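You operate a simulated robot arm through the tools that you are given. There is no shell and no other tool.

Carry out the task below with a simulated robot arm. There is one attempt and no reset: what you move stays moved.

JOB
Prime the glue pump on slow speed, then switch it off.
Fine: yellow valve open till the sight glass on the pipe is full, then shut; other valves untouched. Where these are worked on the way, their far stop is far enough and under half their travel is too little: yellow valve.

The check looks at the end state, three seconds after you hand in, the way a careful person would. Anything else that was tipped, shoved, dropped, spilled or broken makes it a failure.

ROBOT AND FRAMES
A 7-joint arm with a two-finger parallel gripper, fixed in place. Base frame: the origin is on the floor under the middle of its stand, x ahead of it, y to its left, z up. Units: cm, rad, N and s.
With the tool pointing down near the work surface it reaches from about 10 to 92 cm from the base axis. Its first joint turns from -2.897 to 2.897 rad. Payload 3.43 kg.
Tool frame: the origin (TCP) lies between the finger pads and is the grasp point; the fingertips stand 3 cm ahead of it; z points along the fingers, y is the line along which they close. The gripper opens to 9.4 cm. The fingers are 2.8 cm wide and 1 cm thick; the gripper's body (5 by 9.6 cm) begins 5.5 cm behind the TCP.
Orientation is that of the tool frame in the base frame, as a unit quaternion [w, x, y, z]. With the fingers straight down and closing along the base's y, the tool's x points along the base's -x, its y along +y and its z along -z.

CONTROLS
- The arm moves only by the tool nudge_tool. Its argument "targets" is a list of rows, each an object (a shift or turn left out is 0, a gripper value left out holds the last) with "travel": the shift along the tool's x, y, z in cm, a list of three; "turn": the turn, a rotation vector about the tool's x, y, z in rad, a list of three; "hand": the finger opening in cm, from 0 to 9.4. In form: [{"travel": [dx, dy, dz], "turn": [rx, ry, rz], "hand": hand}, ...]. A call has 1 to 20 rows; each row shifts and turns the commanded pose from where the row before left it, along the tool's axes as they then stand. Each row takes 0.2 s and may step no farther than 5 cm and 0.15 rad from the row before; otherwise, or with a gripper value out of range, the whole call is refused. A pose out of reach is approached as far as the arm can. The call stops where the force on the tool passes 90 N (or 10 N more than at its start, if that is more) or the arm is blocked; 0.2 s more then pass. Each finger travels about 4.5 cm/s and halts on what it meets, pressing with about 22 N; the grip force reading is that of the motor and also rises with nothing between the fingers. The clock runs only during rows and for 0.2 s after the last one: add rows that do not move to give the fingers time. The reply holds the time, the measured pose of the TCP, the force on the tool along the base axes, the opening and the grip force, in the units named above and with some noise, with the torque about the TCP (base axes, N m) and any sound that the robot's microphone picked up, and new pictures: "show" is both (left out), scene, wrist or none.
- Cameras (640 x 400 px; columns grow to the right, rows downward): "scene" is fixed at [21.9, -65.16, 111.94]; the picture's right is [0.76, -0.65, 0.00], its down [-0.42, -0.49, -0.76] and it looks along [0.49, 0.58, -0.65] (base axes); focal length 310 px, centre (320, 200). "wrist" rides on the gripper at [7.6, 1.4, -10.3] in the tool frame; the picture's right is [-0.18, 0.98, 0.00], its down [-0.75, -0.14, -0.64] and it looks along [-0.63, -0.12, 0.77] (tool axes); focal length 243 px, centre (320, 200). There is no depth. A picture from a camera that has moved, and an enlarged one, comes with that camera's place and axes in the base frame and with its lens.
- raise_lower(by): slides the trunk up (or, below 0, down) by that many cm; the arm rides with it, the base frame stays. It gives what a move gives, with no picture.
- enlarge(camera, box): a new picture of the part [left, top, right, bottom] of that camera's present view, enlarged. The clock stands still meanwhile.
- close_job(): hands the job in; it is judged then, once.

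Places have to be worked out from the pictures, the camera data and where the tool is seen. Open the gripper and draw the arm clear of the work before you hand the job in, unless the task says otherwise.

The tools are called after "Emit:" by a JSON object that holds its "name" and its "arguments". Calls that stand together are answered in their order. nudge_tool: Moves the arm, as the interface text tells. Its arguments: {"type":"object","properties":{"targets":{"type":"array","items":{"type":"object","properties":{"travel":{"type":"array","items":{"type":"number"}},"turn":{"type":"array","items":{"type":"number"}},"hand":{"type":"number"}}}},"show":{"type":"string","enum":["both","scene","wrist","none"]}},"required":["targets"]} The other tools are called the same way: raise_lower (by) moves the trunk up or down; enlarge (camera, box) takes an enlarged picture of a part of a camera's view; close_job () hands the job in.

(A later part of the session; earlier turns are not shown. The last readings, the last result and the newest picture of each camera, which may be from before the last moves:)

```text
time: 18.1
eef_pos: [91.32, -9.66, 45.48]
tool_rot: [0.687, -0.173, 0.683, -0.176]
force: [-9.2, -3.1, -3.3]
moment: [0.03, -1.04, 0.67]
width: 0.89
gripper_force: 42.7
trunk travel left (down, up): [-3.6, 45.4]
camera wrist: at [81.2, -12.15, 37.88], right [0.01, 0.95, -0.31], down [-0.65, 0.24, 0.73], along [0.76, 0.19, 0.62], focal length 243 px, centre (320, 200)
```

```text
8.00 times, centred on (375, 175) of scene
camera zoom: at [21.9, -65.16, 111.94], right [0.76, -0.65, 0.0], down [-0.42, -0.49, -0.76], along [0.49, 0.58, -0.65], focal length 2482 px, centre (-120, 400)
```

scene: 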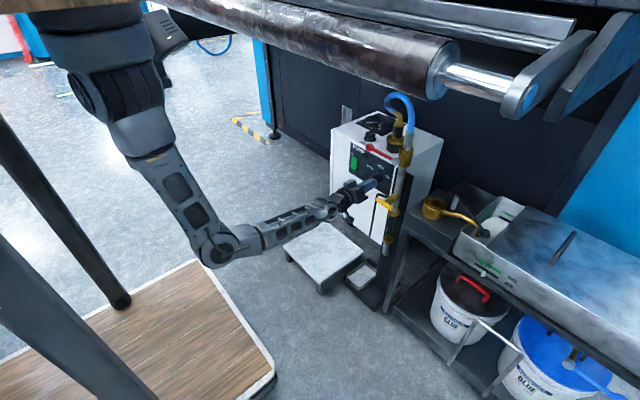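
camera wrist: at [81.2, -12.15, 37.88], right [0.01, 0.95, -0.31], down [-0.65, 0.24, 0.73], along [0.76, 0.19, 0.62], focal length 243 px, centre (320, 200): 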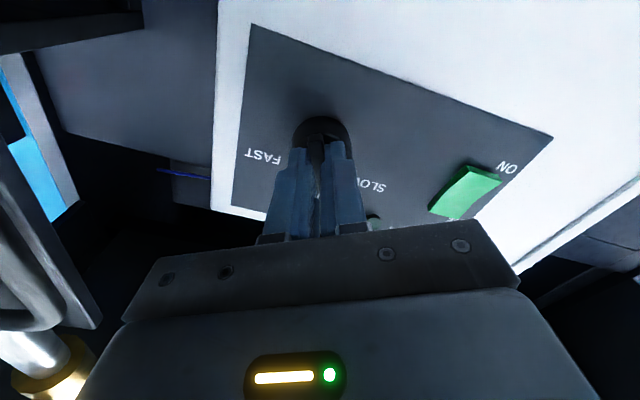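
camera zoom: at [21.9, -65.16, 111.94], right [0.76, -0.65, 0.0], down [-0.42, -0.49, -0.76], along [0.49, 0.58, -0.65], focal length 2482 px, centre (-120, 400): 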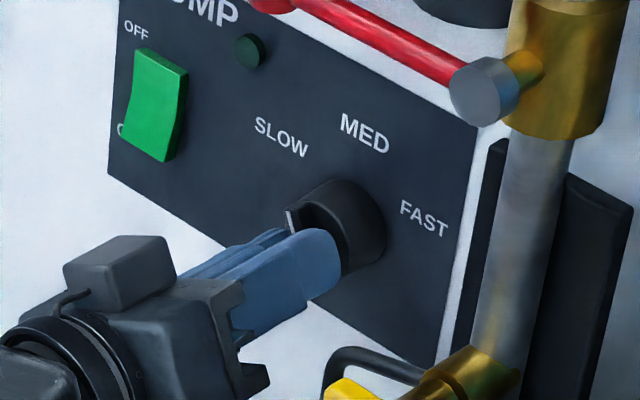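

Knob follows with little torque. SLOW lies about 60° from MED, so I continue to about 1.05 rad in small steps while watching the torque.

Emit:
{"name": "nudge_tool", "arguments": {"targets": [{"turn": [0, 0, -0.1]}, {"turn": [0, 0, -0.1]}, {"turn": [0, 0, -0.1]}, {"turn": [0, 0, -0.1]}, {"turn": [0, 0, -0.1]}, {"turn": [0, 0, -0.05]}]}}

Emit:
{"name": "enlarge", "arguments": {"camera": "scene", "box": [340, 150, 410, 200]}}

Emit:
{"name": "enlarge", "arguments": {"camera": "wrist", "box": [230, 60, 430, 240]}}

```text
time: 19.5
eef_pos: [91.49, -9.81, 45.42]
tool_rot: [0.613, -0.351, 0.611, -0.357]
force: [-4.9, -20.2, 5.1]
moment: [0.11, -0.14, 0.07]
width: 0.9
gripper_force: 42.4
trunk travel left (down, up): [-3.6, 45.4]
camera wrist: at [81.17, -15.76, 40.34], right [0.01, 0.65, -0.76], down [-0.64, 0.59, 0.49], along [0.77, 0.48, 0.42], focal length 243 px, centre (320, 200)
```

scene: 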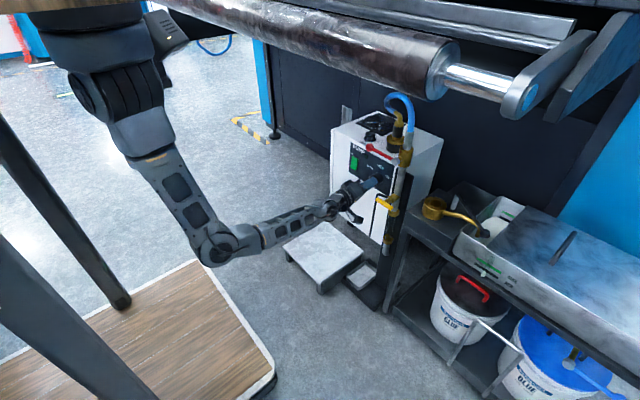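
wrist: 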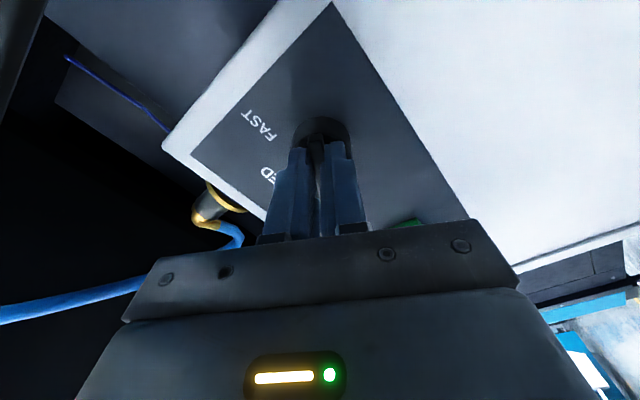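

```text
8.00 times, centred on (375, 175) of scene
camera zoom: at [21.9, -65.16, 111.94], right [0.76, -0.65, 0.0], down [-0.42, -0.49, -0.76], along [0.49, 0.58, -0.65], focal length 2482 px, centre (-120, 400)
```

zoom: 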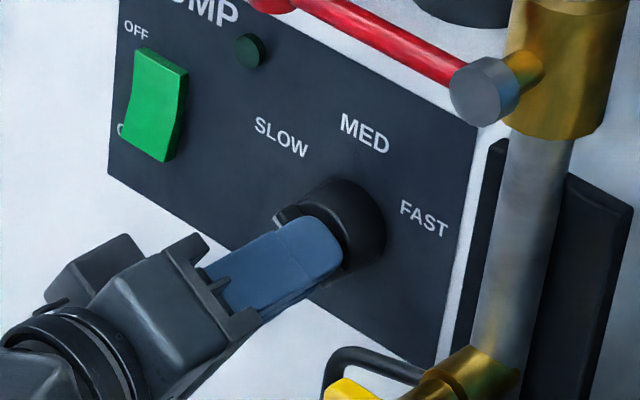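

```text
2.22 times, centred on (330, 150) of wrist
camera zoom: at [81.17, -15.76, 40.34], right [0.01, 0.65, -0.76], down [-0.64, 0.59, 0.49], along [0.77, 0.48, 0.42], focal length 539 px, centre (298, 311)
```

zoom: 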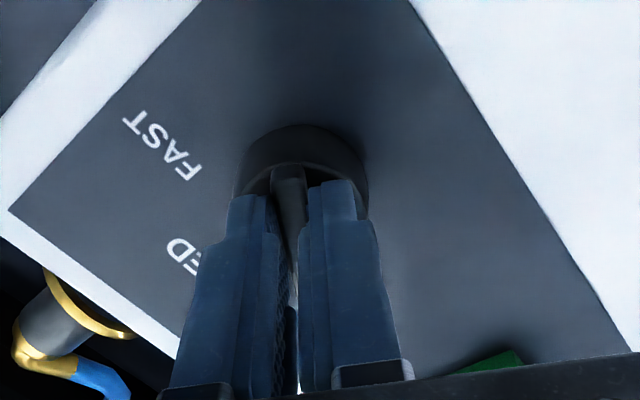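

Turned 60° so the bar should point at SLOW. I open the fingers and back off a little to check the pointer.

Emit:
{"name": "nudge_tool", "arguments": {"targets": [{"travel": [0, 0, 0], "hand": 3}, {"travel": [0, 0, 0]}, {"travel": [0, 0, 0]}, {"travel": [0, 0, -2]}, {"travel": [0, 0, -3]}, {"travel": [0, 0, 0]}]}}

Emit:
{"name": "enlarge", "arguments": {"camera": "scene", "box": [340, 150, 410, 200]}}

Emit:
{"name": "enlarge", "arguments": {"camera": "wrist", "box": [230, 40, 430, 240]}}

```text
time: 20.9
eef_pos: [86.47, -9.64, 45.51]
tool_rot: [0.615, -0.352, 0.61, -0.354]
force: [0.8, -0.2, 0.8]
moment: [-0.03, 0.0, 0.05]
width: 3.01
gripper_force: 0.0
trunk travel left (down, up): [-3.6, 45.4]
camera wrist: at [76.19, -15.57, 40.25], right [0.01, 0.65, -0.76], down [-0.64, 0.58, 0.49], along [0.76, 0.49, 0.42], focal length 243 px, centre (320, 200)
```

scene: 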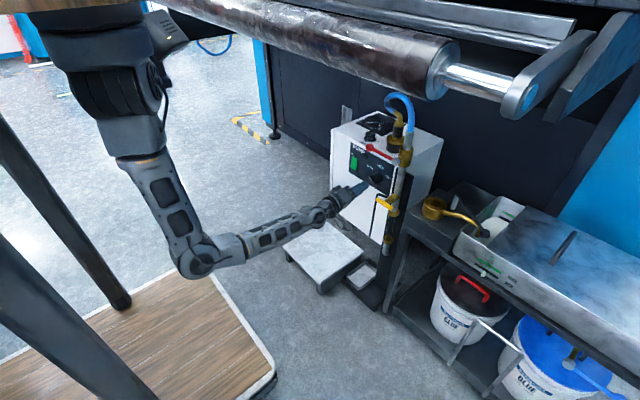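
wrist: 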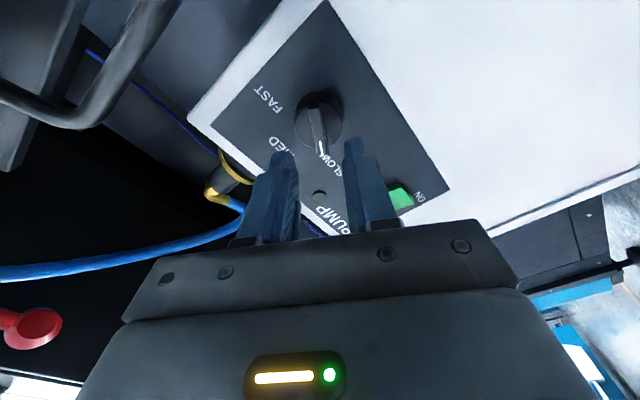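

```text
8.00 times, centred on (375, 175) of scene
camera zoom: at [21.9, -65.16, 111.94], right [0.76, -0.65, 0.0], down [-0.42, -0.49, -0.76], along [0.49, 0.58, -0.65], focal length 2482 px, centre (-120, 400)
```

zoom: 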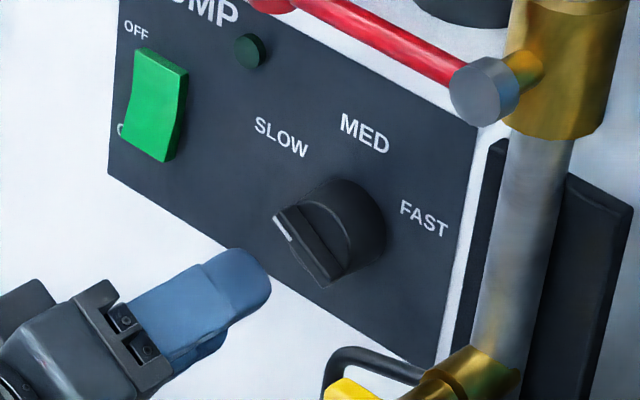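

```text
2.00 times, centred on (330, 140) of wrist
camera zoom: at [76.19, -15.57, 40.25], right [0.01, 0.65, -0.76], down [-0.64, 0.58, 0.49], along [0.76, 0.49, 0.42], focal length 485 px, centre (300, 320)
```

zoom: 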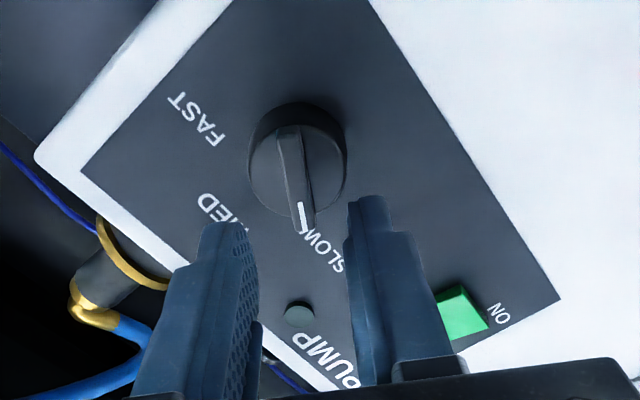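

The pointer now sits at SLOW. Next the yellow valve: I retreat from the panel, roll the gripper so it closes vertically, and shift sideways to stand in front of the yellow handle.

Emit:
{"name": "nudge_tool", "arguments": {"targets": [{"travel": [0, 0, -4.5], "turn": [0, 0, -0.13], "hand": 4}, {"travel": [0, 0, -4.5], "turn": [0, 0, -0.13]}, {"travel": [0, 0, -4.5], "turn": [0, 0, -0.13]}, {"travel": [0, 0, -4.5], "turn": [0, 0, -0.13]}, {"travel": [3.8, -1.5, 0]}, {"travel": [3.8, -1.5, 0]}, {"travel": [3.8, -1.5, 0]}, {"travel": [3.7, -1.5, 0]}, {"travel": [0, 0, 0]}]}}

Emit:
{"name": "enlarge", "arguments": {"camera": "scene", "box": [365, 180, 425, 260]}}

Emit:
{"name": "enlarge", "arguments": {"camera": "scene", "box": [370, 185, 410, 215]}}

```text
time: 22.9
eef_pos: [68.45, -24.66, 51.09]
tool_rot: [0.503, -0.497, 0.499, -0.501]
force: [0.4, 0.1, 0.8]
moment: [0.02, 0.0, -0.01]
width: 4.02
gripper_force: 0.0
trunk travel left (down, up): [-3.6, 45.4]
camera wrist: at [58.2, -32.32, 49.57], right [0.01, 0.19, -0.98], down [-0.64, 0.75, 0.14], along [0.77, 0.63, 0.13], focal length 243 px, centre (320, 200)
```

scene: 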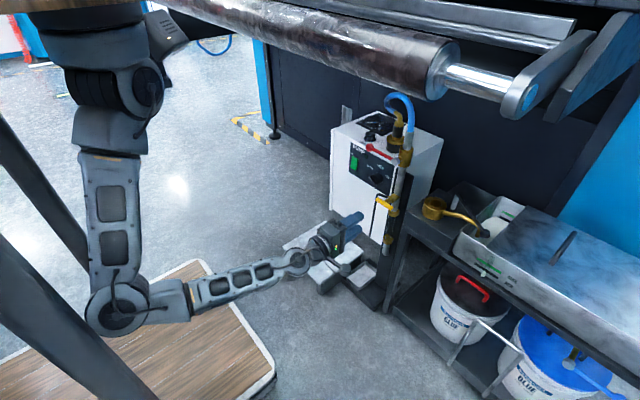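
wrist: 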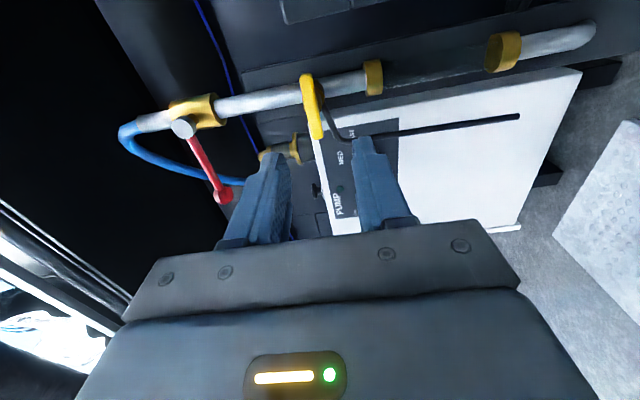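

```text
5.00 times, centred on (395, 220) of scene
camera zoom: at [21.9, -65.16, 111.94], right [0.76, -0.65, 0.0], down [-0.42, -0.49, -0.76], along [0.49, 0.58, -0.65], focal length 1552 px, centre (-55, 100)
```

zoom: 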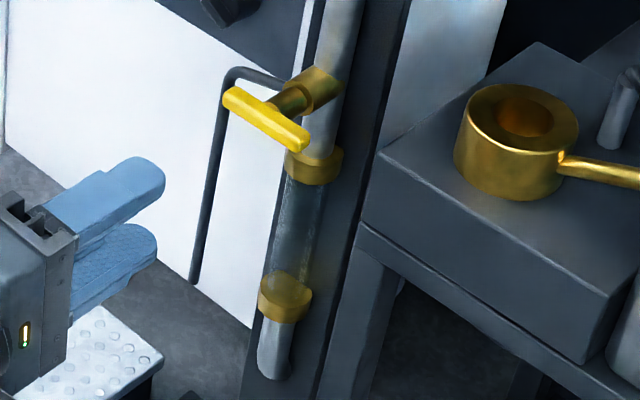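

```text
13.33 times, centred on (390, 200) of scene
camera zoom: at [21.9, -65.16, 111.94], right [0.76, -0.65, 0.0], down [-0.42, -0.49, -0.76], along [0.49, 0.58, -0.65], focal length 4138 px, centre (-613, 200)
```

zoom: 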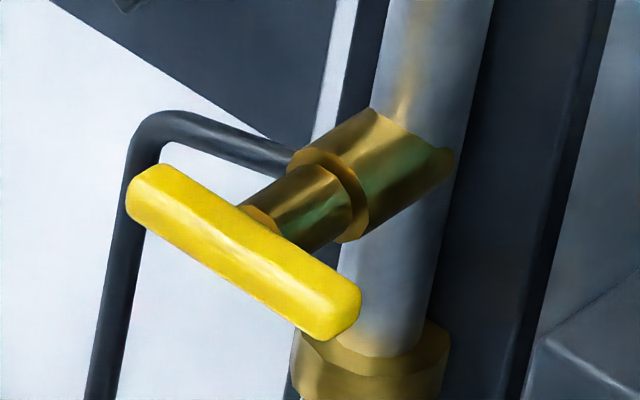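

I can see the valve: T-handle on a stem along x, with a bleed tube from its body. I enlarge the wrist view to measure the handle precisely.

Emit:
{"name": "enlarge", "arguments": {"camera": "wrist", "box": [260, 50, 420, 150]}}

Emit:
{"name": "enlarge", "arguments": {"camera": "wrist", "box": [350, 10, 630, 180]}}

```text
4.00 times, centred on (340, 100) of wrist
camera zoom: at [58.2, -32.32, 49.57], right [0.01, 0.19, -0.98], down [-0.64, 0.75, 0.14], along [0.77, 0.63, 0.13], focal length 970 px, centre (240, 600)
```

zoom: 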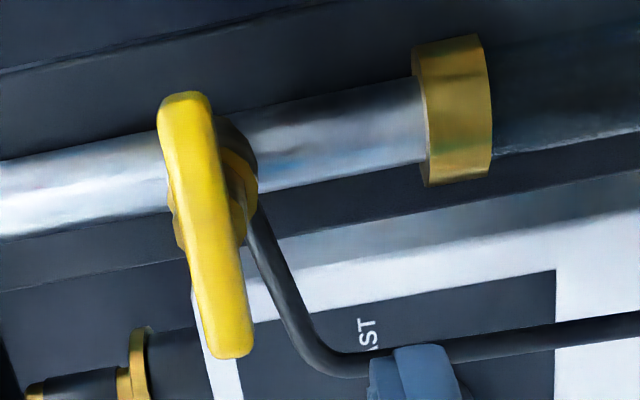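

```text
2.29 times, centred on (490, 95) of wrist
camera zoom: at [58.2, -32.32, 49.57], right [0.01, 0.19, -0.98], down [-0.64, 0.75, 0.14], along [0.77, 0.63, 0.13], focal length 555 px, centre (-69, 440)
```

zoom: 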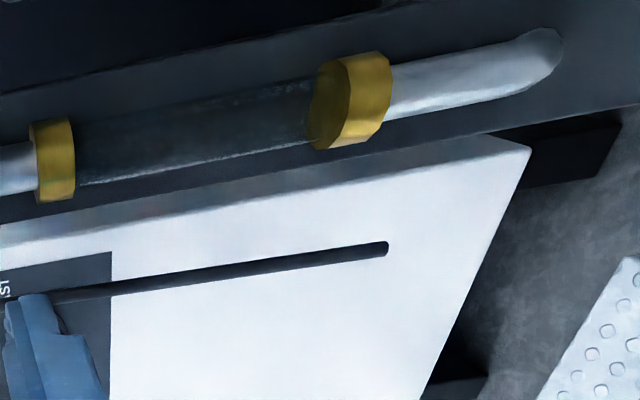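

Handle centre estimate: (81.9,-24.5,51.8), ~6 cm long along y, ~1.2 cm thick. I approach until the fingertips are ~1.5 cm in front of the handle, then check alignment.

Emit:
{"name": "nudge_tool", "arguments": {"targets": [{"travel": [-0.05, -0.35, 3]}, {"travel": [-0.05, -0.35, 3]}, {"travel": [0, 0, 2.5]}, {"travel": [0, 0, 0]}]}}

Emit:
{"name": "enlarge", "arguments": {"camera": "wrist", "box": [200, 60, 440, 240]}}

Emit:
{"name": "enlarge", "arguments": {"camera": "scene", "box": [350, 175, 420, 225]}}

```text
time: 23.9
eef_pos: [77.04, -24.59, 51.82]
tool_rot: [0.503, -0.497, 0.5, -0.501]
force: [-0.1, 0.1, -0.4]
moment: [0.0, 0.02, 0.02]
width: 3.99
gripper_force: 0.1
trunk travel left (down, up): [-3.6, 45.4]
camera wrist: at [66.79, -32.28, 50.3], right [0.01, 0.19, -0.98], down [-0.64, 0.75, 0.14], along [0.77, 0.63, 0.13], focal length 243 px, centre (320, 200)
```

scene: 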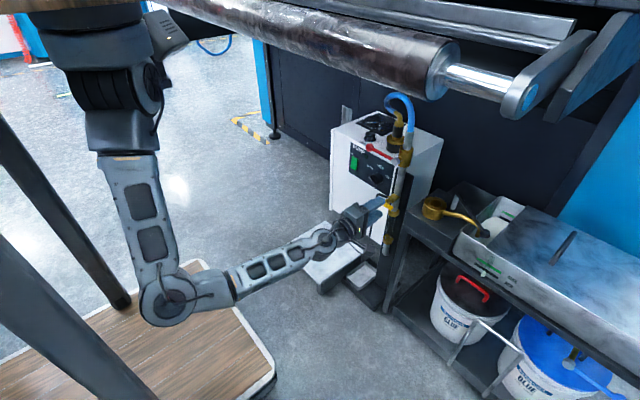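
wrist: 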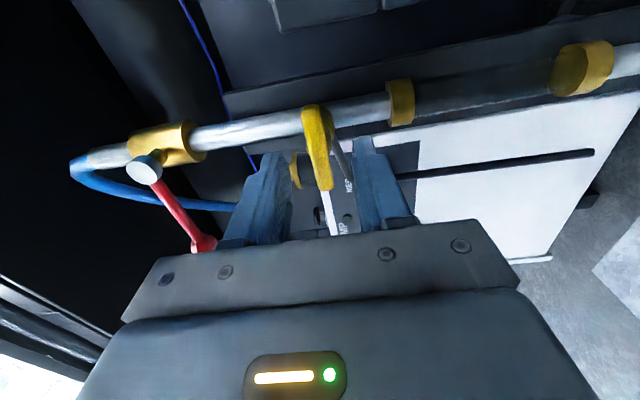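

```text
2.22 times, centred on (320, 150) of wrist
camera zoom: at [66.79, -32.28, 50.3], right [0.01, 0.19, -0.98], down [-0.64, 0.75, 0.14], along [0.77, 0.63, 0.13], focal length 539 px, centre (320, 311)
```

zoom: 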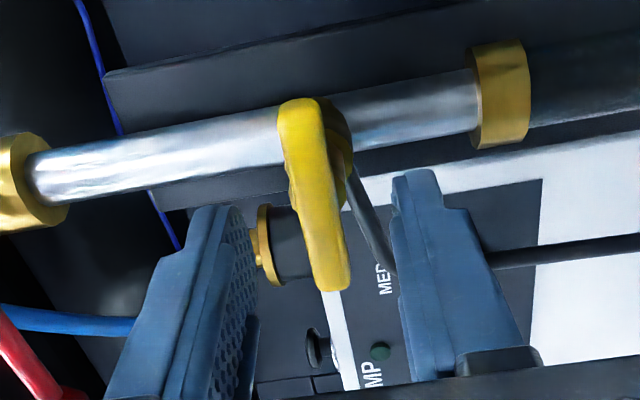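

```text
8.00 times, centred on (385, 200) of scene
camera zoom: at [21.9, -65.16, 111.94], right [0.76, -0.65, 0.0], down [-0.42, -0.49, -0.76], along [0.49, 0.58, -0.65], focal length 2482 px, centre (-200, 200)
```

zoom: 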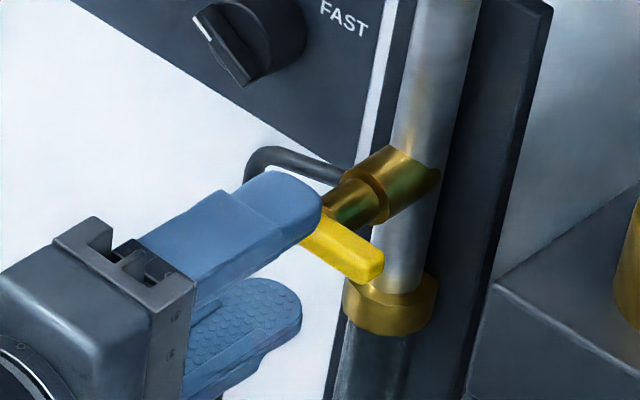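

Alignment is good (handle z≈52.0). I advance 2.2 cm so the fingertips straddle the handle bar and close on it.

Emit:
{"name": "nudge_tool", "arguments": {"targets": [{"travel": [0, -0.15, 1.1]}, {"travel": [0, 0, 1.1]}, {"travel": [0, 0, 0], "hand": 0.5}, {"travel": [0, 0, 0]}, {"travel": [0, 0, 0]}, {"travel": [0, 0, 0]}]}}

Emit:
{"name": "enlarge", "arguments": {"camera": "wrist", "box": [200, 60, 440, 240]}}

Emit:
{"name": "enlarge", "arguments": {"camera": "scene", "box": [350, 175, 420, 225]}}

```text
time: 25.3
eef_pos: [79.1, -24.5, 51.99]
tool_rot: [0.502, -0.496, 0.501, -0.501]
force: [0.8, -1.4, -11.1]
moment: [0.0, 0.33, -0.1]
width: 1.77
gripper_force: 45.1
trunk travel left (down, up): [-3.6, 45.4]
camera wrist: at [68.89, -32.27, 50.42], right [0.01, 0.19, -0.98], down [-0.64, 0.75, 0.14], along [0.77, 0.63, 0.13], focal length 243 px, centre (320, 200)
```

scene: 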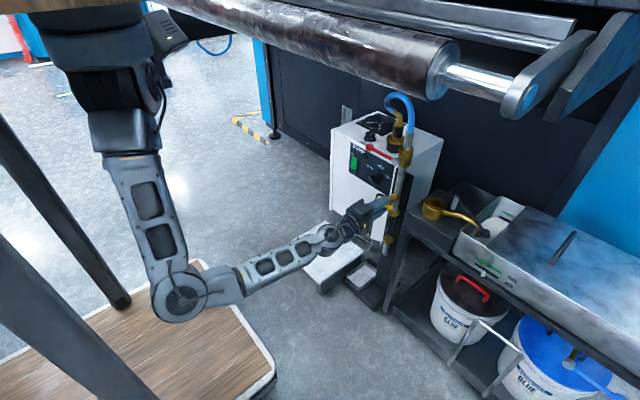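
wrist: 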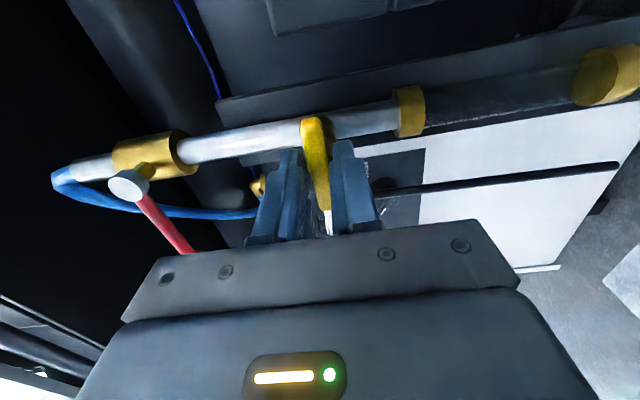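

```text
2.22 times, centred on (320, 150) of wrist
camera zoom: at [68.89, -32.27, 50.42], right [0.01, 0.19, -0.98], down [-0.64, 0.75, 0.14], along [0.77, 0.63, 0.13], focal length 539 px, centre (320, 311)
```

zoom: 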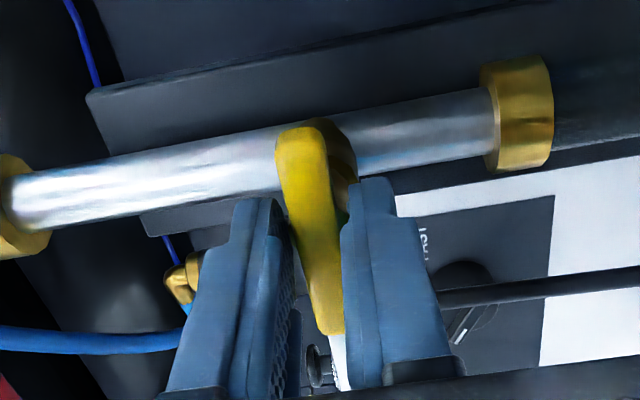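

```text
8.00 times, centred on (385, 200) of scene
camera zoom: at [21.9, -65.16, 111.94], right [0.76, -0.65, 0.0], down [-0.42, -0.49, -0.76], along [0.49, 0.58, -0.65], focal length 2482 px, centre (-200, 200)
```

zoom: 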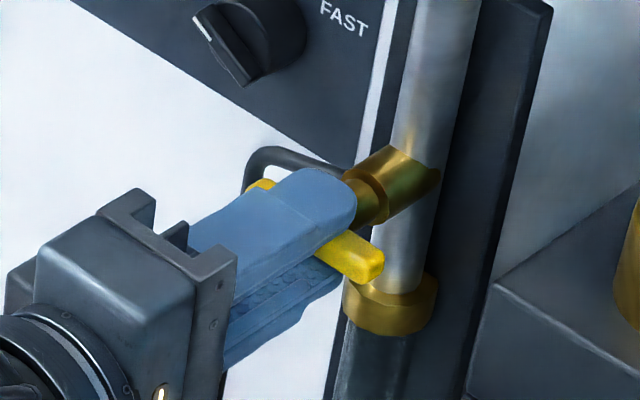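

The handle bar is gripped (1.77 cm). I try turning it clockwise (seen from the front) in small steps, watching the torque to see if this is the opening direction.

Emit:
{"name": "nudge_tool", "arguments": {"targets": [{"turn": [0, 0, 0.06]}, {"turn": [0, 0, 0.06]}, {"turn": [0, 0, 0.06]}, {"turn": [0, 0, 0.06]}]}}

Emit:
{"name": "enlarge", "arguments": {"camera": "scene", "box": [350, 175, 420, 225]}}

Emit:
{"name": "enlarge", "arguments": {"camera": "wrist", "box": [200, 60, 440, 240]}}

```text
time: 26.3
eef_pos: [78.99, -24.55, 51.9]
tool_rot: [0.558, -0.434, 0.556, -0.437]
force: [7.5, -1.6, -17.6]
moment: [-1.49, 1.06, 0.05]
width: 1.82
gripper_force: 44.9
trunk travel left (down, up): [-3.6, 45.4]
camera wrist: at [68.83, -31.7, 48.67], right [0.01, 0.42, -0.91], down [-0.64, 0.7, 0.32], along [0.77, 0.58, 0.27], focal length 243 px, centre (320, 200)
```

scene: 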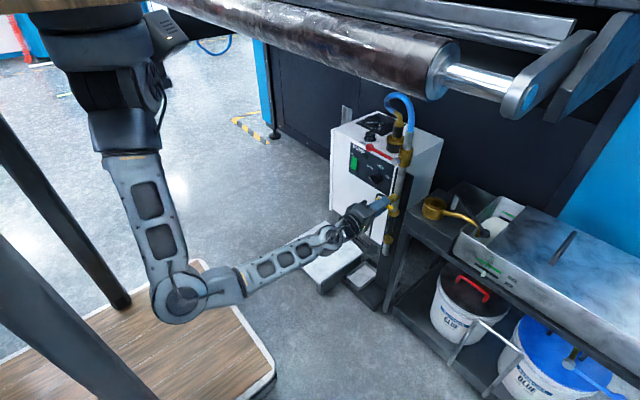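
wrist: 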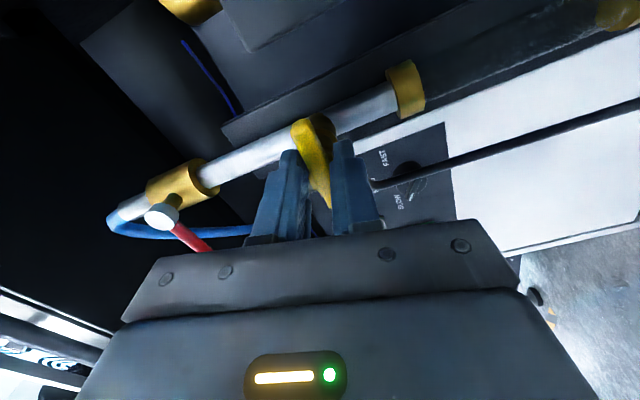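

```text
8.00 times, centred on (385, 200) of scene
camera zoom: at [21.9, -65.16, 111.94], right [0.76, -0.65, 0.0], down [-0.42, -0.49, -0.76], along [0.49, 0.58, -0.65], focal length 2482 px, centre (-200, 200)
```

zoom: 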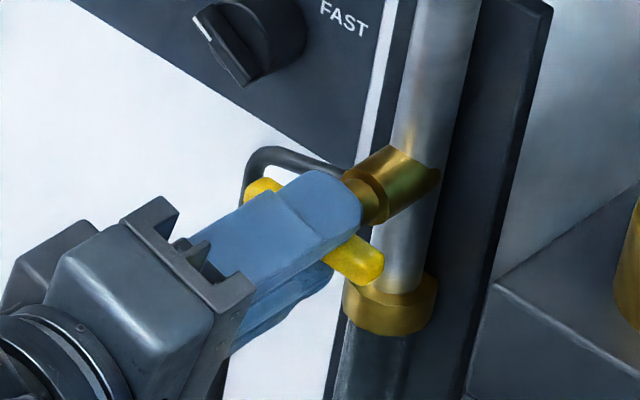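

```text
2.22 times, centred on (320, 150) of wrist
camera zoom: at [68.83, -31.7, 48.67], right [0.01, 0.42, -0.91], down [-0.64, 0.7, 0.32], along [0.77, 0.58, 0.27], focal length 539 px, centre (320, 311)
```

zoom: 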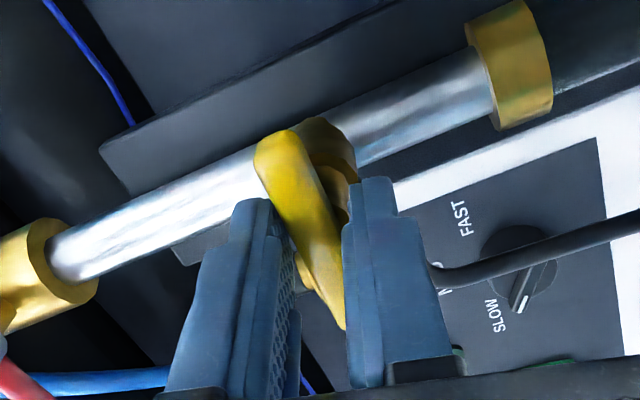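

Turning clockwise only builds torque (−1.5 Nm) with the handle fixed – it's against its closed stop, so it opens counter-clockwise. I undo the twist, release, and back off to re-grip with the opposite roll so that there's room to turn counter-clockwise.

Emit:
{"name": "nudge_tool", "arguments": {"targets": [{"turn": [0, 0, -0.12]}, {"turn": [0, 0, -0.12]}, {"travel": [0, 0, 0], "hand": 4}, {"travel": [0, 0, 0]}, {"travel": [0, 0, 0]}, {"travel": [0, 0, -2]}, {"travel": [0, 0, -4]}, {"travel": [0, 0, -2]}, {"turn": [0, 0, 0.14]}, {"turn": [0, 0, 0.15]}, {"turn": [0, 0, 0.15]}, {"turn": [0, 0, 0.15]}, {"turn": [0, 0, 0.15]}, {"turn": [0, 0, 0.15]}, {"turn": [0, 0, 0.15]}], "show": "scene"}}

Emit:
{"name": "enlarge", "arguments": {"camera": "scene", "box": [365, 180, 425, 260]}}

```text
time: 29.5
eef_pos: [71.11, -24.56, 52.05]
tool_rot: [0.685, -0.182, 0.681, -0.184]
force: [-0.6, 0.3, 0.7]
moment: [-0.02, 0.02, 0.03]
width: 4.02
gripper_force: 0.1
trunk travel left (down, up): [-3.6, 45.4]
```

scene: 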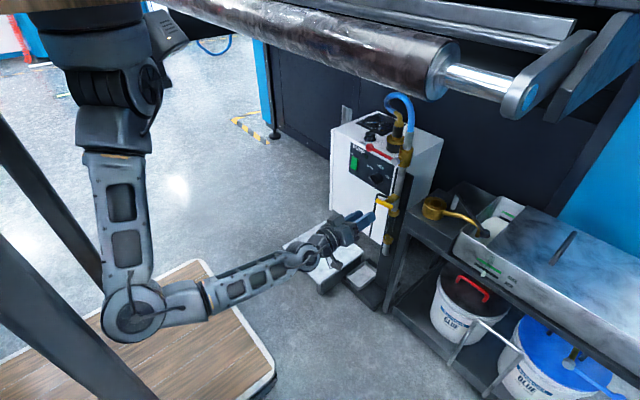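

```text
5.00 times, centred on (395, 220) of scene
camera zoom: at [21.9, -65.16, 111.94], right [0.76, -0.65, 0.0], down [-0.42, -0.49, -0.76], along [0.49, 0.58, -0.65], focal length 1552 px, centre (-55, 100)
```

zoom: 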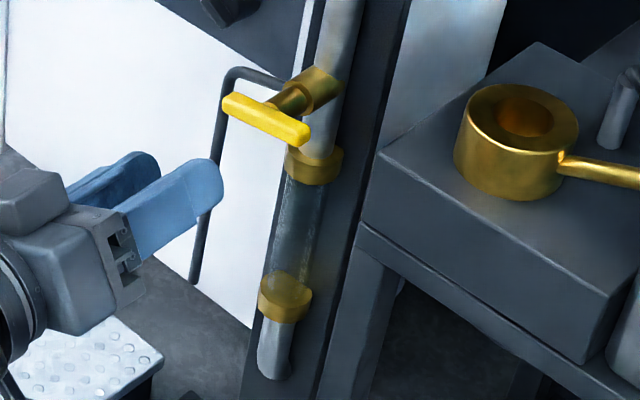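

The handle has moved slightly counter-clockwise (~10°) when I untwisted – confirming the opening direction. I roll on to about +80° so the fingers will match the handle's present tilt.

Emit:
{"name": "nudge_tool", "arguments": {"targets": [{"turn": [0, 0, 0.148]}, {"turn": [0, 0, 0.148]}, {"turn": [0, 0, 0.148]}, {"turn": [0, 0, 0.148]}, {"turn": [0, 0, 0.148]}, {"turn": [0, 0, 0.148]}, {"turn": [0, 0, 0.148]}, {"turn": [0, 0, 0.148]}, {"turn": [0, 0, 0.148]}, {"turn": [0, 0, 0.148]}, {"turn": [0, 0, 0.148]}, {"turn": [0, 0, 0.148]}, {"turn": [0, 0, 0.148]}, {"travel": [0, 0, 0]}]}}

Emit:
{"name": "enlarge", "arguments": {"camera": "wrist", "box": [200, 40, 440, 240]}}

Emit:
{"name": "enlarge", "arguments": {"camera": "scene", "box": [350, 175, 420, 225]}}

```text
time: 32.5
eef_pos: [71.2, -24.69, 52.15]
tool_rot: [0.543, 0.455, 0.538, 0.456]
force: [0.1, 0.1, -0.5]
moment: [0.0, -0.02, -0.02]
width: 4.0
gripper_force: 0.1
trunk travel left (down, up): [-3.6, 45.4]
camera wrist: at [60.91, -16.9, 52.07], right [-0.01, -0.01, 1.0], down [-0.64, -0.77, -0.01], along [0.77, -0.64, 0.0], focal length 243 px, centre (320, 200)
```

scene: 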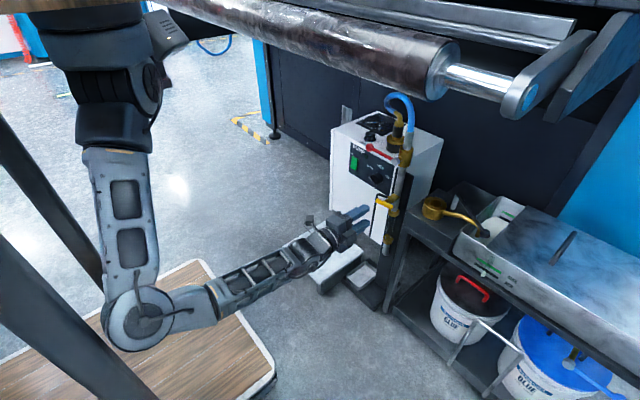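
wrist: 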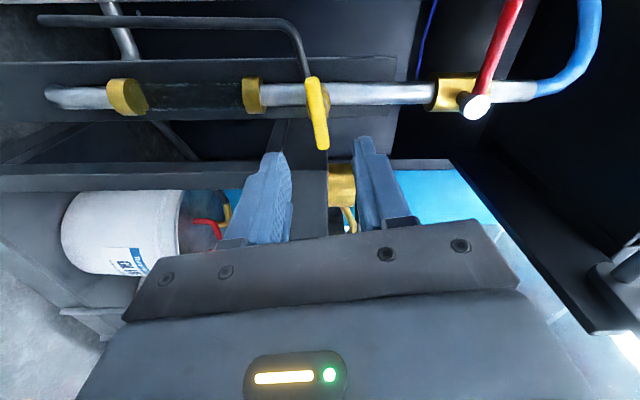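

```text
2.00 times, centred on (320, 140) of wrist
camera zoom: at [60.91, -16.9, 52.07], right [-0.01, -0.01, 1.0], down [-0.64, -0.77, -0.01], along [0.77, -0.64, 0.0], focal length 485 px, centre (320, 320)
```

zoom: 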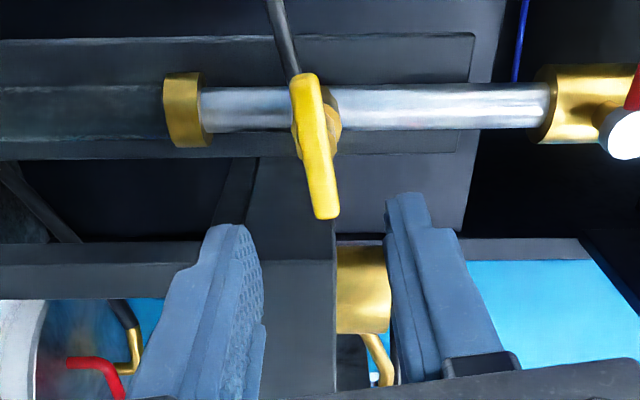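

```text
8.00 times, centred on (385, 200) of scene
camera zoom: at [21.9, -65.16, 111.94], right [0.76, -0.65, 0.0], down [-0.42, -0.49, -0.76], along [0.49, 0.58, -0.65], focal length 2482 px, centre (-200, 200)
```

zoom: 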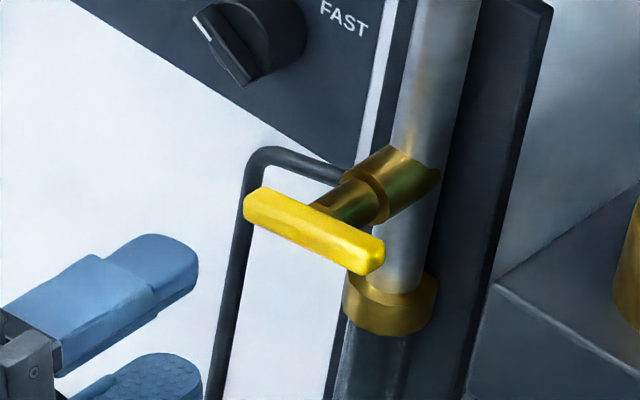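

The handle is now tilted ~0.14 rad CCW, centre about (81.5,-24.6,51.9); the fingers match. I advance to the handle and grip it.

Emit:
{"name": "nudge_tool", "arguments": {"targets": [{"travel": [0.08, -0.2, 2.5], "turn": [0, 0, 0.03]}, {"travel": [0, 0, 2.5]}, {"travel": [0, 0, 1.8]}, {"travel": [0, 0, 1.0]}, {"travel": [0, 0, 0], "hand": 0.5}, {"travel": [0, 0, 0]}, {"travel": [0, 0, 0]}, {"travel": [0, 0, 0]}]}}

Emit:
{"name": "enlarge", "arguments": {"camera": "wrist", "box": [200, 40, 440, 240]}}

Emit:
{"name": "enlarge", "arguments": {"camera": "scene", "box": [350, 175, 420, 225]}}

```text
time: 34.3
eef_pos: [78.98, -24.64, 51.88]
tool_rot: [0.537, 0.462, 0.532, 0.464]
force: [6.6, -2.8, 1.1]
moment: [0.0, -0.03, -0.17]
width: 1.77
gripper_force: 44.7
trunk travel left (down, up): [-3.6, 45.4]
camera wrist: at [68.75, -17.04, 52.2], right [-0.01, -0.04, 1.0], down [-0.64, -0.76, -0.04], along [0.77, -0.64, -0.02], focal length 243 px, centre (320, 200)
```

scene: 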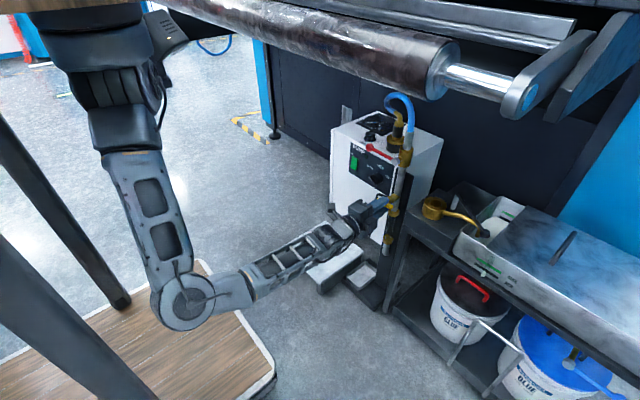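
wrist: 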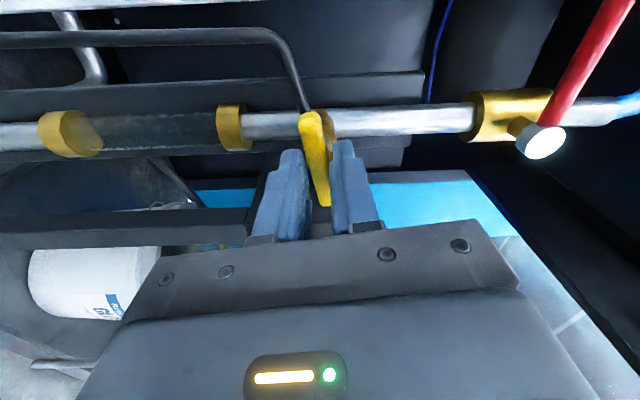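

```text
2.00 times, centred on (320, 140) of wrist
camera zoom: at [68.75, -17.04, 52.2], right [-0.01, -0.04, 1.0], down [-0.64, -0.76, -0.04], along [0.77, -0.64, -0.02], focal length 485 px, centre (320, 320)
```

zoom: 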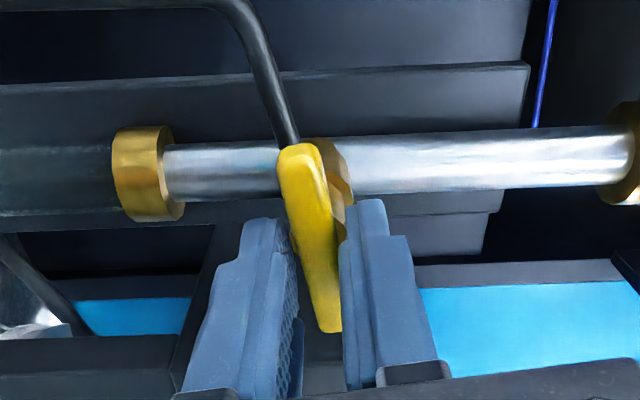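

```text
8.00 times, centred on (385, 200) of scene
camera zoom: at [21.9, -65.16, 111.94], right [0.76, -0.65, 0.0], down [-0.42, -0.49, -0.76], along [0.49, 0.58, -0.65], focal length 2482 px, centre (-200, 200)
```

zoom: 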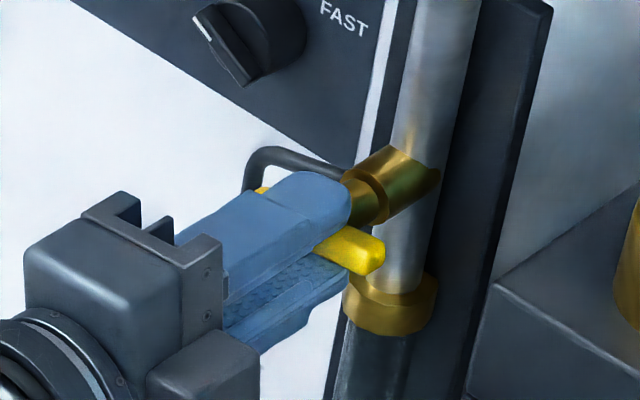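

Gripped. I now turn counter-clockwise, in 0.1 rad rows, watching torque.

Emit:
{"name": "nudge_tool", "arguments": {"targets": [{"turn": [0, 0, -0.1]}, {"turn": [0, 0, -0.1]}, {"turn": [0, 0, -0.1]}, {"turn": [0, 0, -0.1]}, {"turn": [0, 0, -0.1]}]}}

Emit:
{"name": "enlarge", "arguments": {"camera": "scene", "box": [350, 175, 420, 225]}}

Emit:
{"name": "enlarge", "arguments": {"camera": "wrist", "box": [200, 40, 440, 240]}}

```text
time: 35.5
eef_pos: [78.89, -24.61, 52.04]
tool_rot: [0.637, 0.315, 0.629, 0.315]
force: [27.1, -11.4, 16.5]
moment: [0.02, -0.48, -0.36]
width: 1.8
gripper_force: 44.8
trunk travel left (down, up): [-3.6, 45.4]
camera wrist: at [68.67, -17.75, 48.45], right [-0.01, 0.44, 0.9], down [-0.65, -0.69, 0.33], along [0.76, -0.58, 0.29], focal length 243 px, centre (320, 200)
```

scene: 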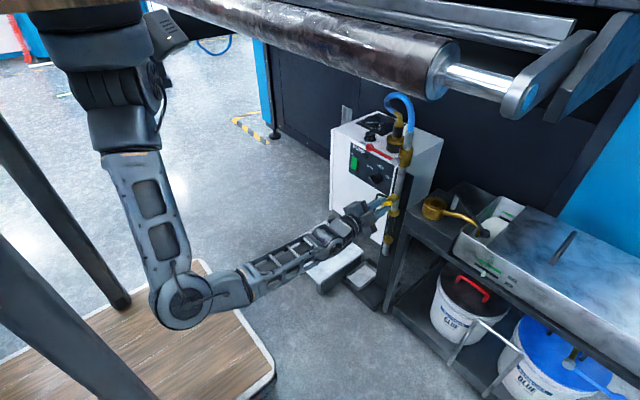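
wrist: 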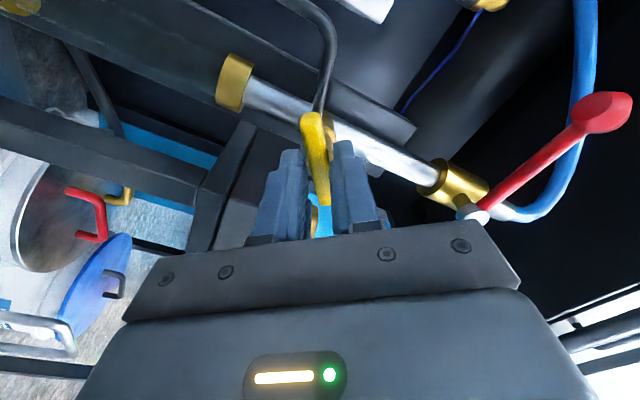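

```text
8.00 times, centred on (385, 200) of scene
camera zoom: at [21.9, -65.16, 111.94], right [0.76, -0.65, 0.0], down [-0.42, -0.49, -0.76], along [0.49, 0.58, -0.65], focal length 2482 px, centre (-200, 200)
```

zoom: 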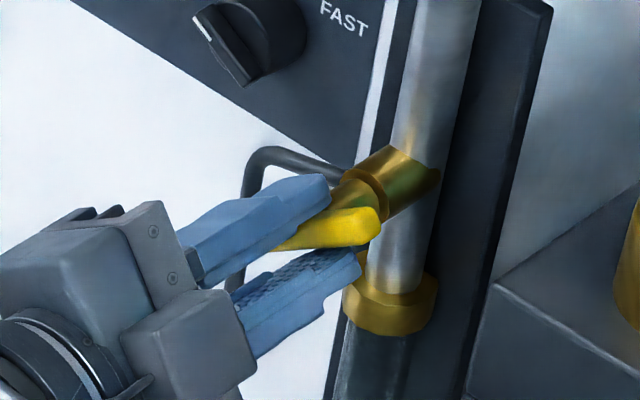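

```text
2.00 times, centred on (320, 140) of wrist
camera zoom: at [68.67, -17.75, 48.45], right [-0.01, 0.44, 0.9], down [-0.65, -0.69, 0.33], along [0.76, -0.58, 0.29], focal length 485 px, centre (320, 320)
```

zoom: 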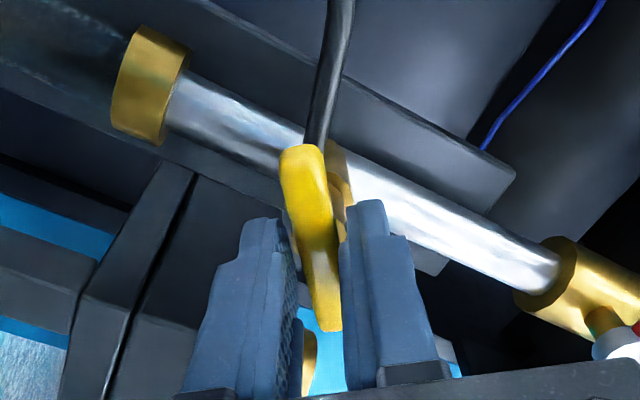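

The handle turns freely with the tool. I continue counter-clockwise another ~0.8 rad.

Emit:
{"name": "nudge_tool", "arguments": {"targets": [{"turn": [0, 0, -0.1]}, {"turn": [0, 0, -0.1]}, {"turn": [0, 0, -0.1]}, {"turn": [0, 0, -0.1]}, {"turn": [0, 0, -0.1]}, {"turn": [0, 0, -0.1]}, {"turn": [0, 0, -0.1]}]}}

Emit:
{"name": "enlarge", "arguments": {"camera": "scene", "box": [350, 175, 420, 225]}}

```text
time: 37.1
eef_pos: [78.83, -24.67, 52.12]
tool_rot: [0.706, 0.08, 0.699, 0.079]
force: [-9.0, -5.6, 27.1]
moment: [0.0, -1.0, -0.2]
width: 1.78
gripper_force: 44.8
trunk travel left (down, up): [-3.6, 45.4]
camera wrist: at [68.66, -21.54, 44.78], right [0.0, 0.92, 0.4], down [-0.65, -0.3, 0.7], along [0.76, -0.26, 0.6], focal length 243 px, centre (320, 200)
```

scene: 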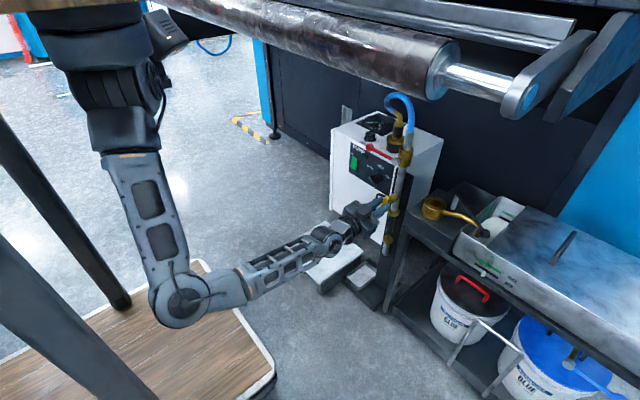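
wrist: 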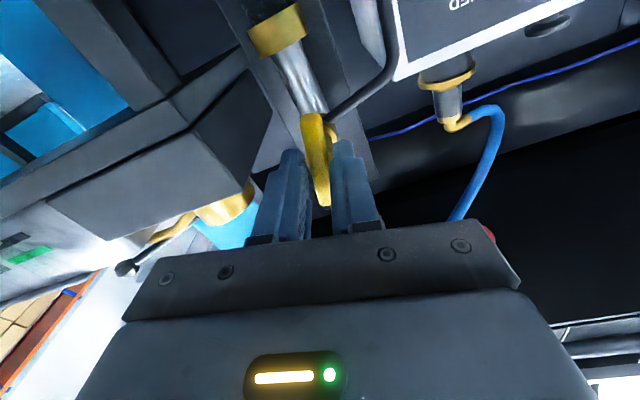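

```text
8.00 times, centred on (385, 200) of scene
camera zoom: at [21.9, -65.16, 111.94], right [0.76, -0.65, 0.0], down [-0.42, -0.49, -0.76], along [0.49, 0.58, -0.65], focal length 2482 px, centre (-200, 200)
```

zoom: 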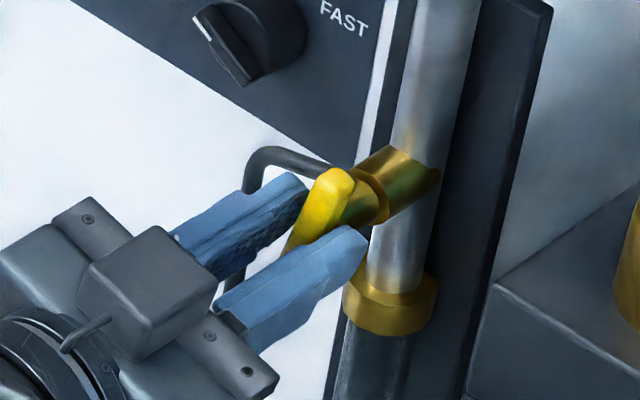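

Handle nearly vertical, still little torque. I continue the last bit until the stop is felt.

Emit:
{"name": "nudge_tool", "arguments": {"targets": [{"turn": [0, 0, -0.08]}, {"turn": [0, 0, -0.08]}, {"turn": [0, 0, -0.08]}]}}

Emit:
{"name": "enlarge", "arguments": {"camera": "scene", "box": [350, 175, 420, 225]}}

Emit:
{"name": "enlarge", "arguments": {"camera": "wrist", "box": [200, 40, 440, 240]}}

```text
time: 37.9
eef_pos: [78.71, -24.58, 52.0]
tool_rot: [0.71, -0.005, 0.704, -0.004]
force: [-19.6, -5.0, 26.5]
moment: [0.01, -0.75, -0.16]
width: 1.79
gripper_force: 44.6
trunk travel left (down, up): [-3.6, 45.4]
camera wrist: at [68.67, -23.29, 44.24], right [0.0, 0.99, 0.17], down [-0.65, -0.13, 0.75], along [0.76, -0.11, 0.64], focal length 243 px, centre (320, 200)
```

scene: 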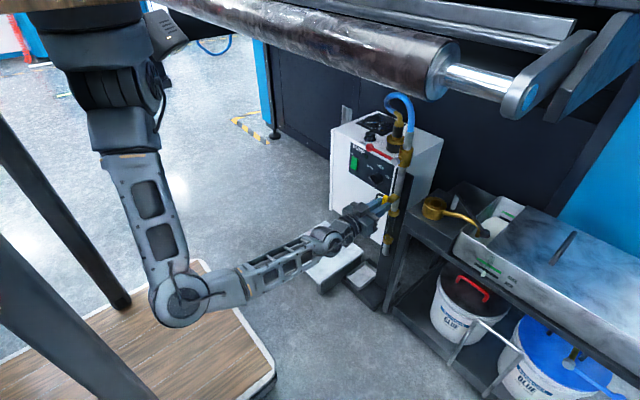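
wrist: 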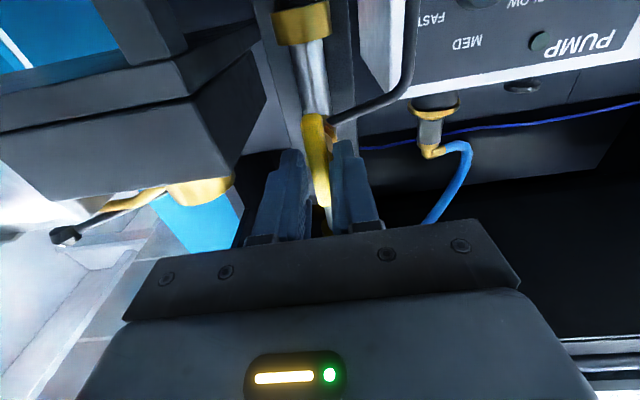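

```text
8.00 times, centred on (385, 200) of scene
camera zoom: at [21.9, -65.16, 111.94], right [0.76, -0.65, 0.0], down [-0.42, -0.49, -0.76], along [0.49, 0.58, -0.65], focal length 2482 px, centre (-200, 200)
```

zoom: 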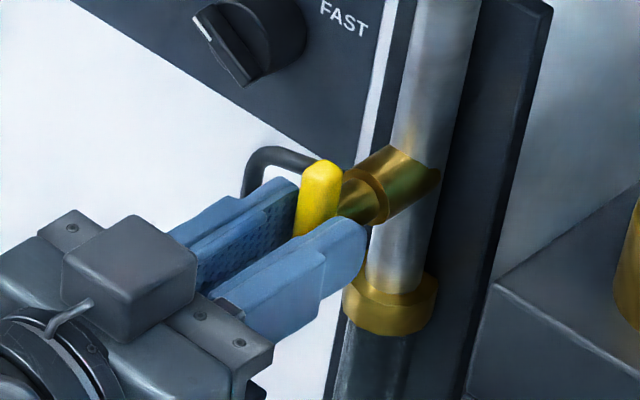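

```text
2.00 times, centred on (320, 140) of wrist
camera zoom: at [68.67, -23.29, 44.24], right [0.0, 0.99, 0.17], down [-0.65, -0.13, 0.75], along [0.76, -0.11, 0.64], focal length 485 px, centre (320, 320)
```

zoom: 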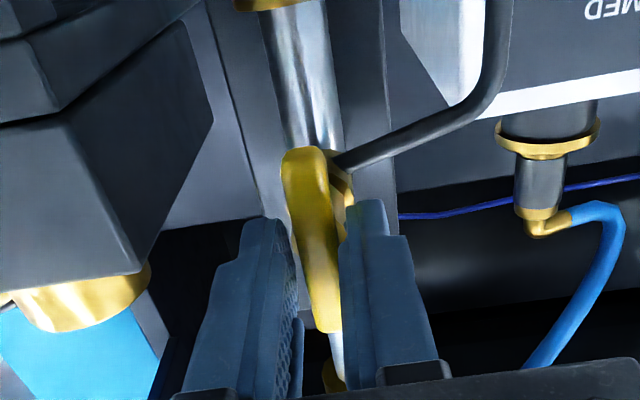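

Torque is still near zero at vertical. I go a little further to find the open stop.

Emit:
{"name": "nudge_tool", "arguments": {"targets": [{"turn": [0, 0, -0.07]}, {"turn": [0, 0, -0.07]}, {"turn": [0, 0, -0.07]}]}}

Emit:
{"name": "enlarge", "arguments": {"camera": "scene", "box": [350, 175, 420, 225]}}

Emit:
{"name": "enlarge", "arguments": {"camera": "scene", "box": [370, 200, 410, 260]}}

```text
time: 38.7
eef_pos: [78.84, -24.51, 51.84]
tool_rot: [0.705, -0.077, 0.701, -0.08]
force: [-17.1, -3.4, 15.3]
moment: [0.99, -0.56, -0.36]
width: 1.77
gripper_force: 44.7
trunk travel left (down, up): [-3.6, 45.4]
camera wrist: at [68.66, -24.9, 43.99], right [0.0, 1.0, -0.04], down [-0.65, 0.03, 0.76], along [0.76, 0.02, 0.65], focal length 243 px, centre (320, 200)
```

scene: 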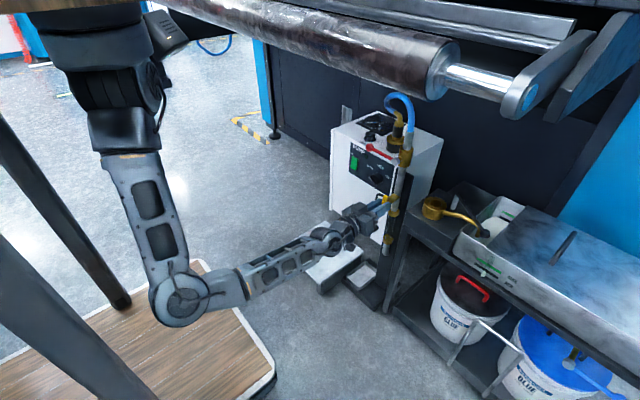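
wrist: 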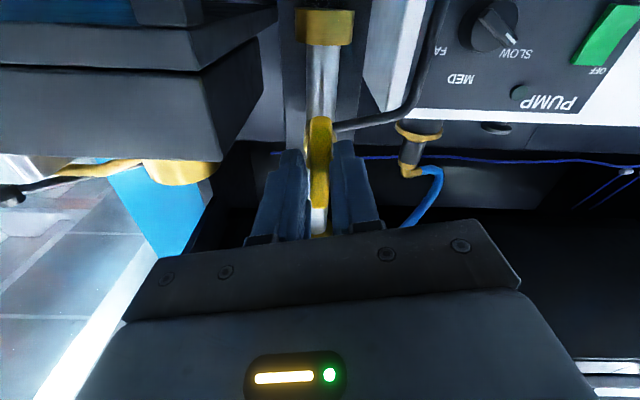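

```text
8.00 times, centred on (385, 200) of scene
camera zoom: at [21.9, -65.16, 111.94], right [0.76, -0.65, 0.0], down [-0.42, -0.49, -0.76], along [0.49, 0.58, -0.65], focal length 2482 px, centre (-200, 200)
```

zoom: 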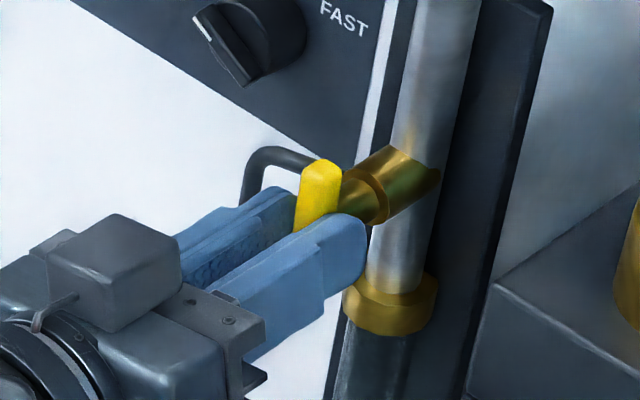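

```text
6.67 times, centred on (390, 230) of scene
camera zoom: at [21.9, -65.16, 111.94], right [0.76, -0.65, 0.0], down [-0.42, -0.49, -0.76], along [0.49, 0.58, -0.65], focal length 2069 px, centre (-147, 0)
```

zoom: 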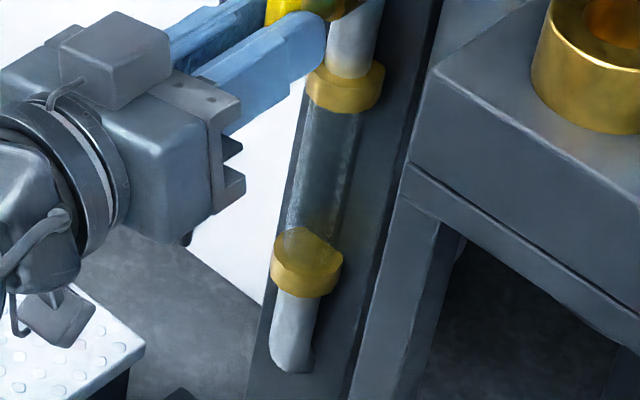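

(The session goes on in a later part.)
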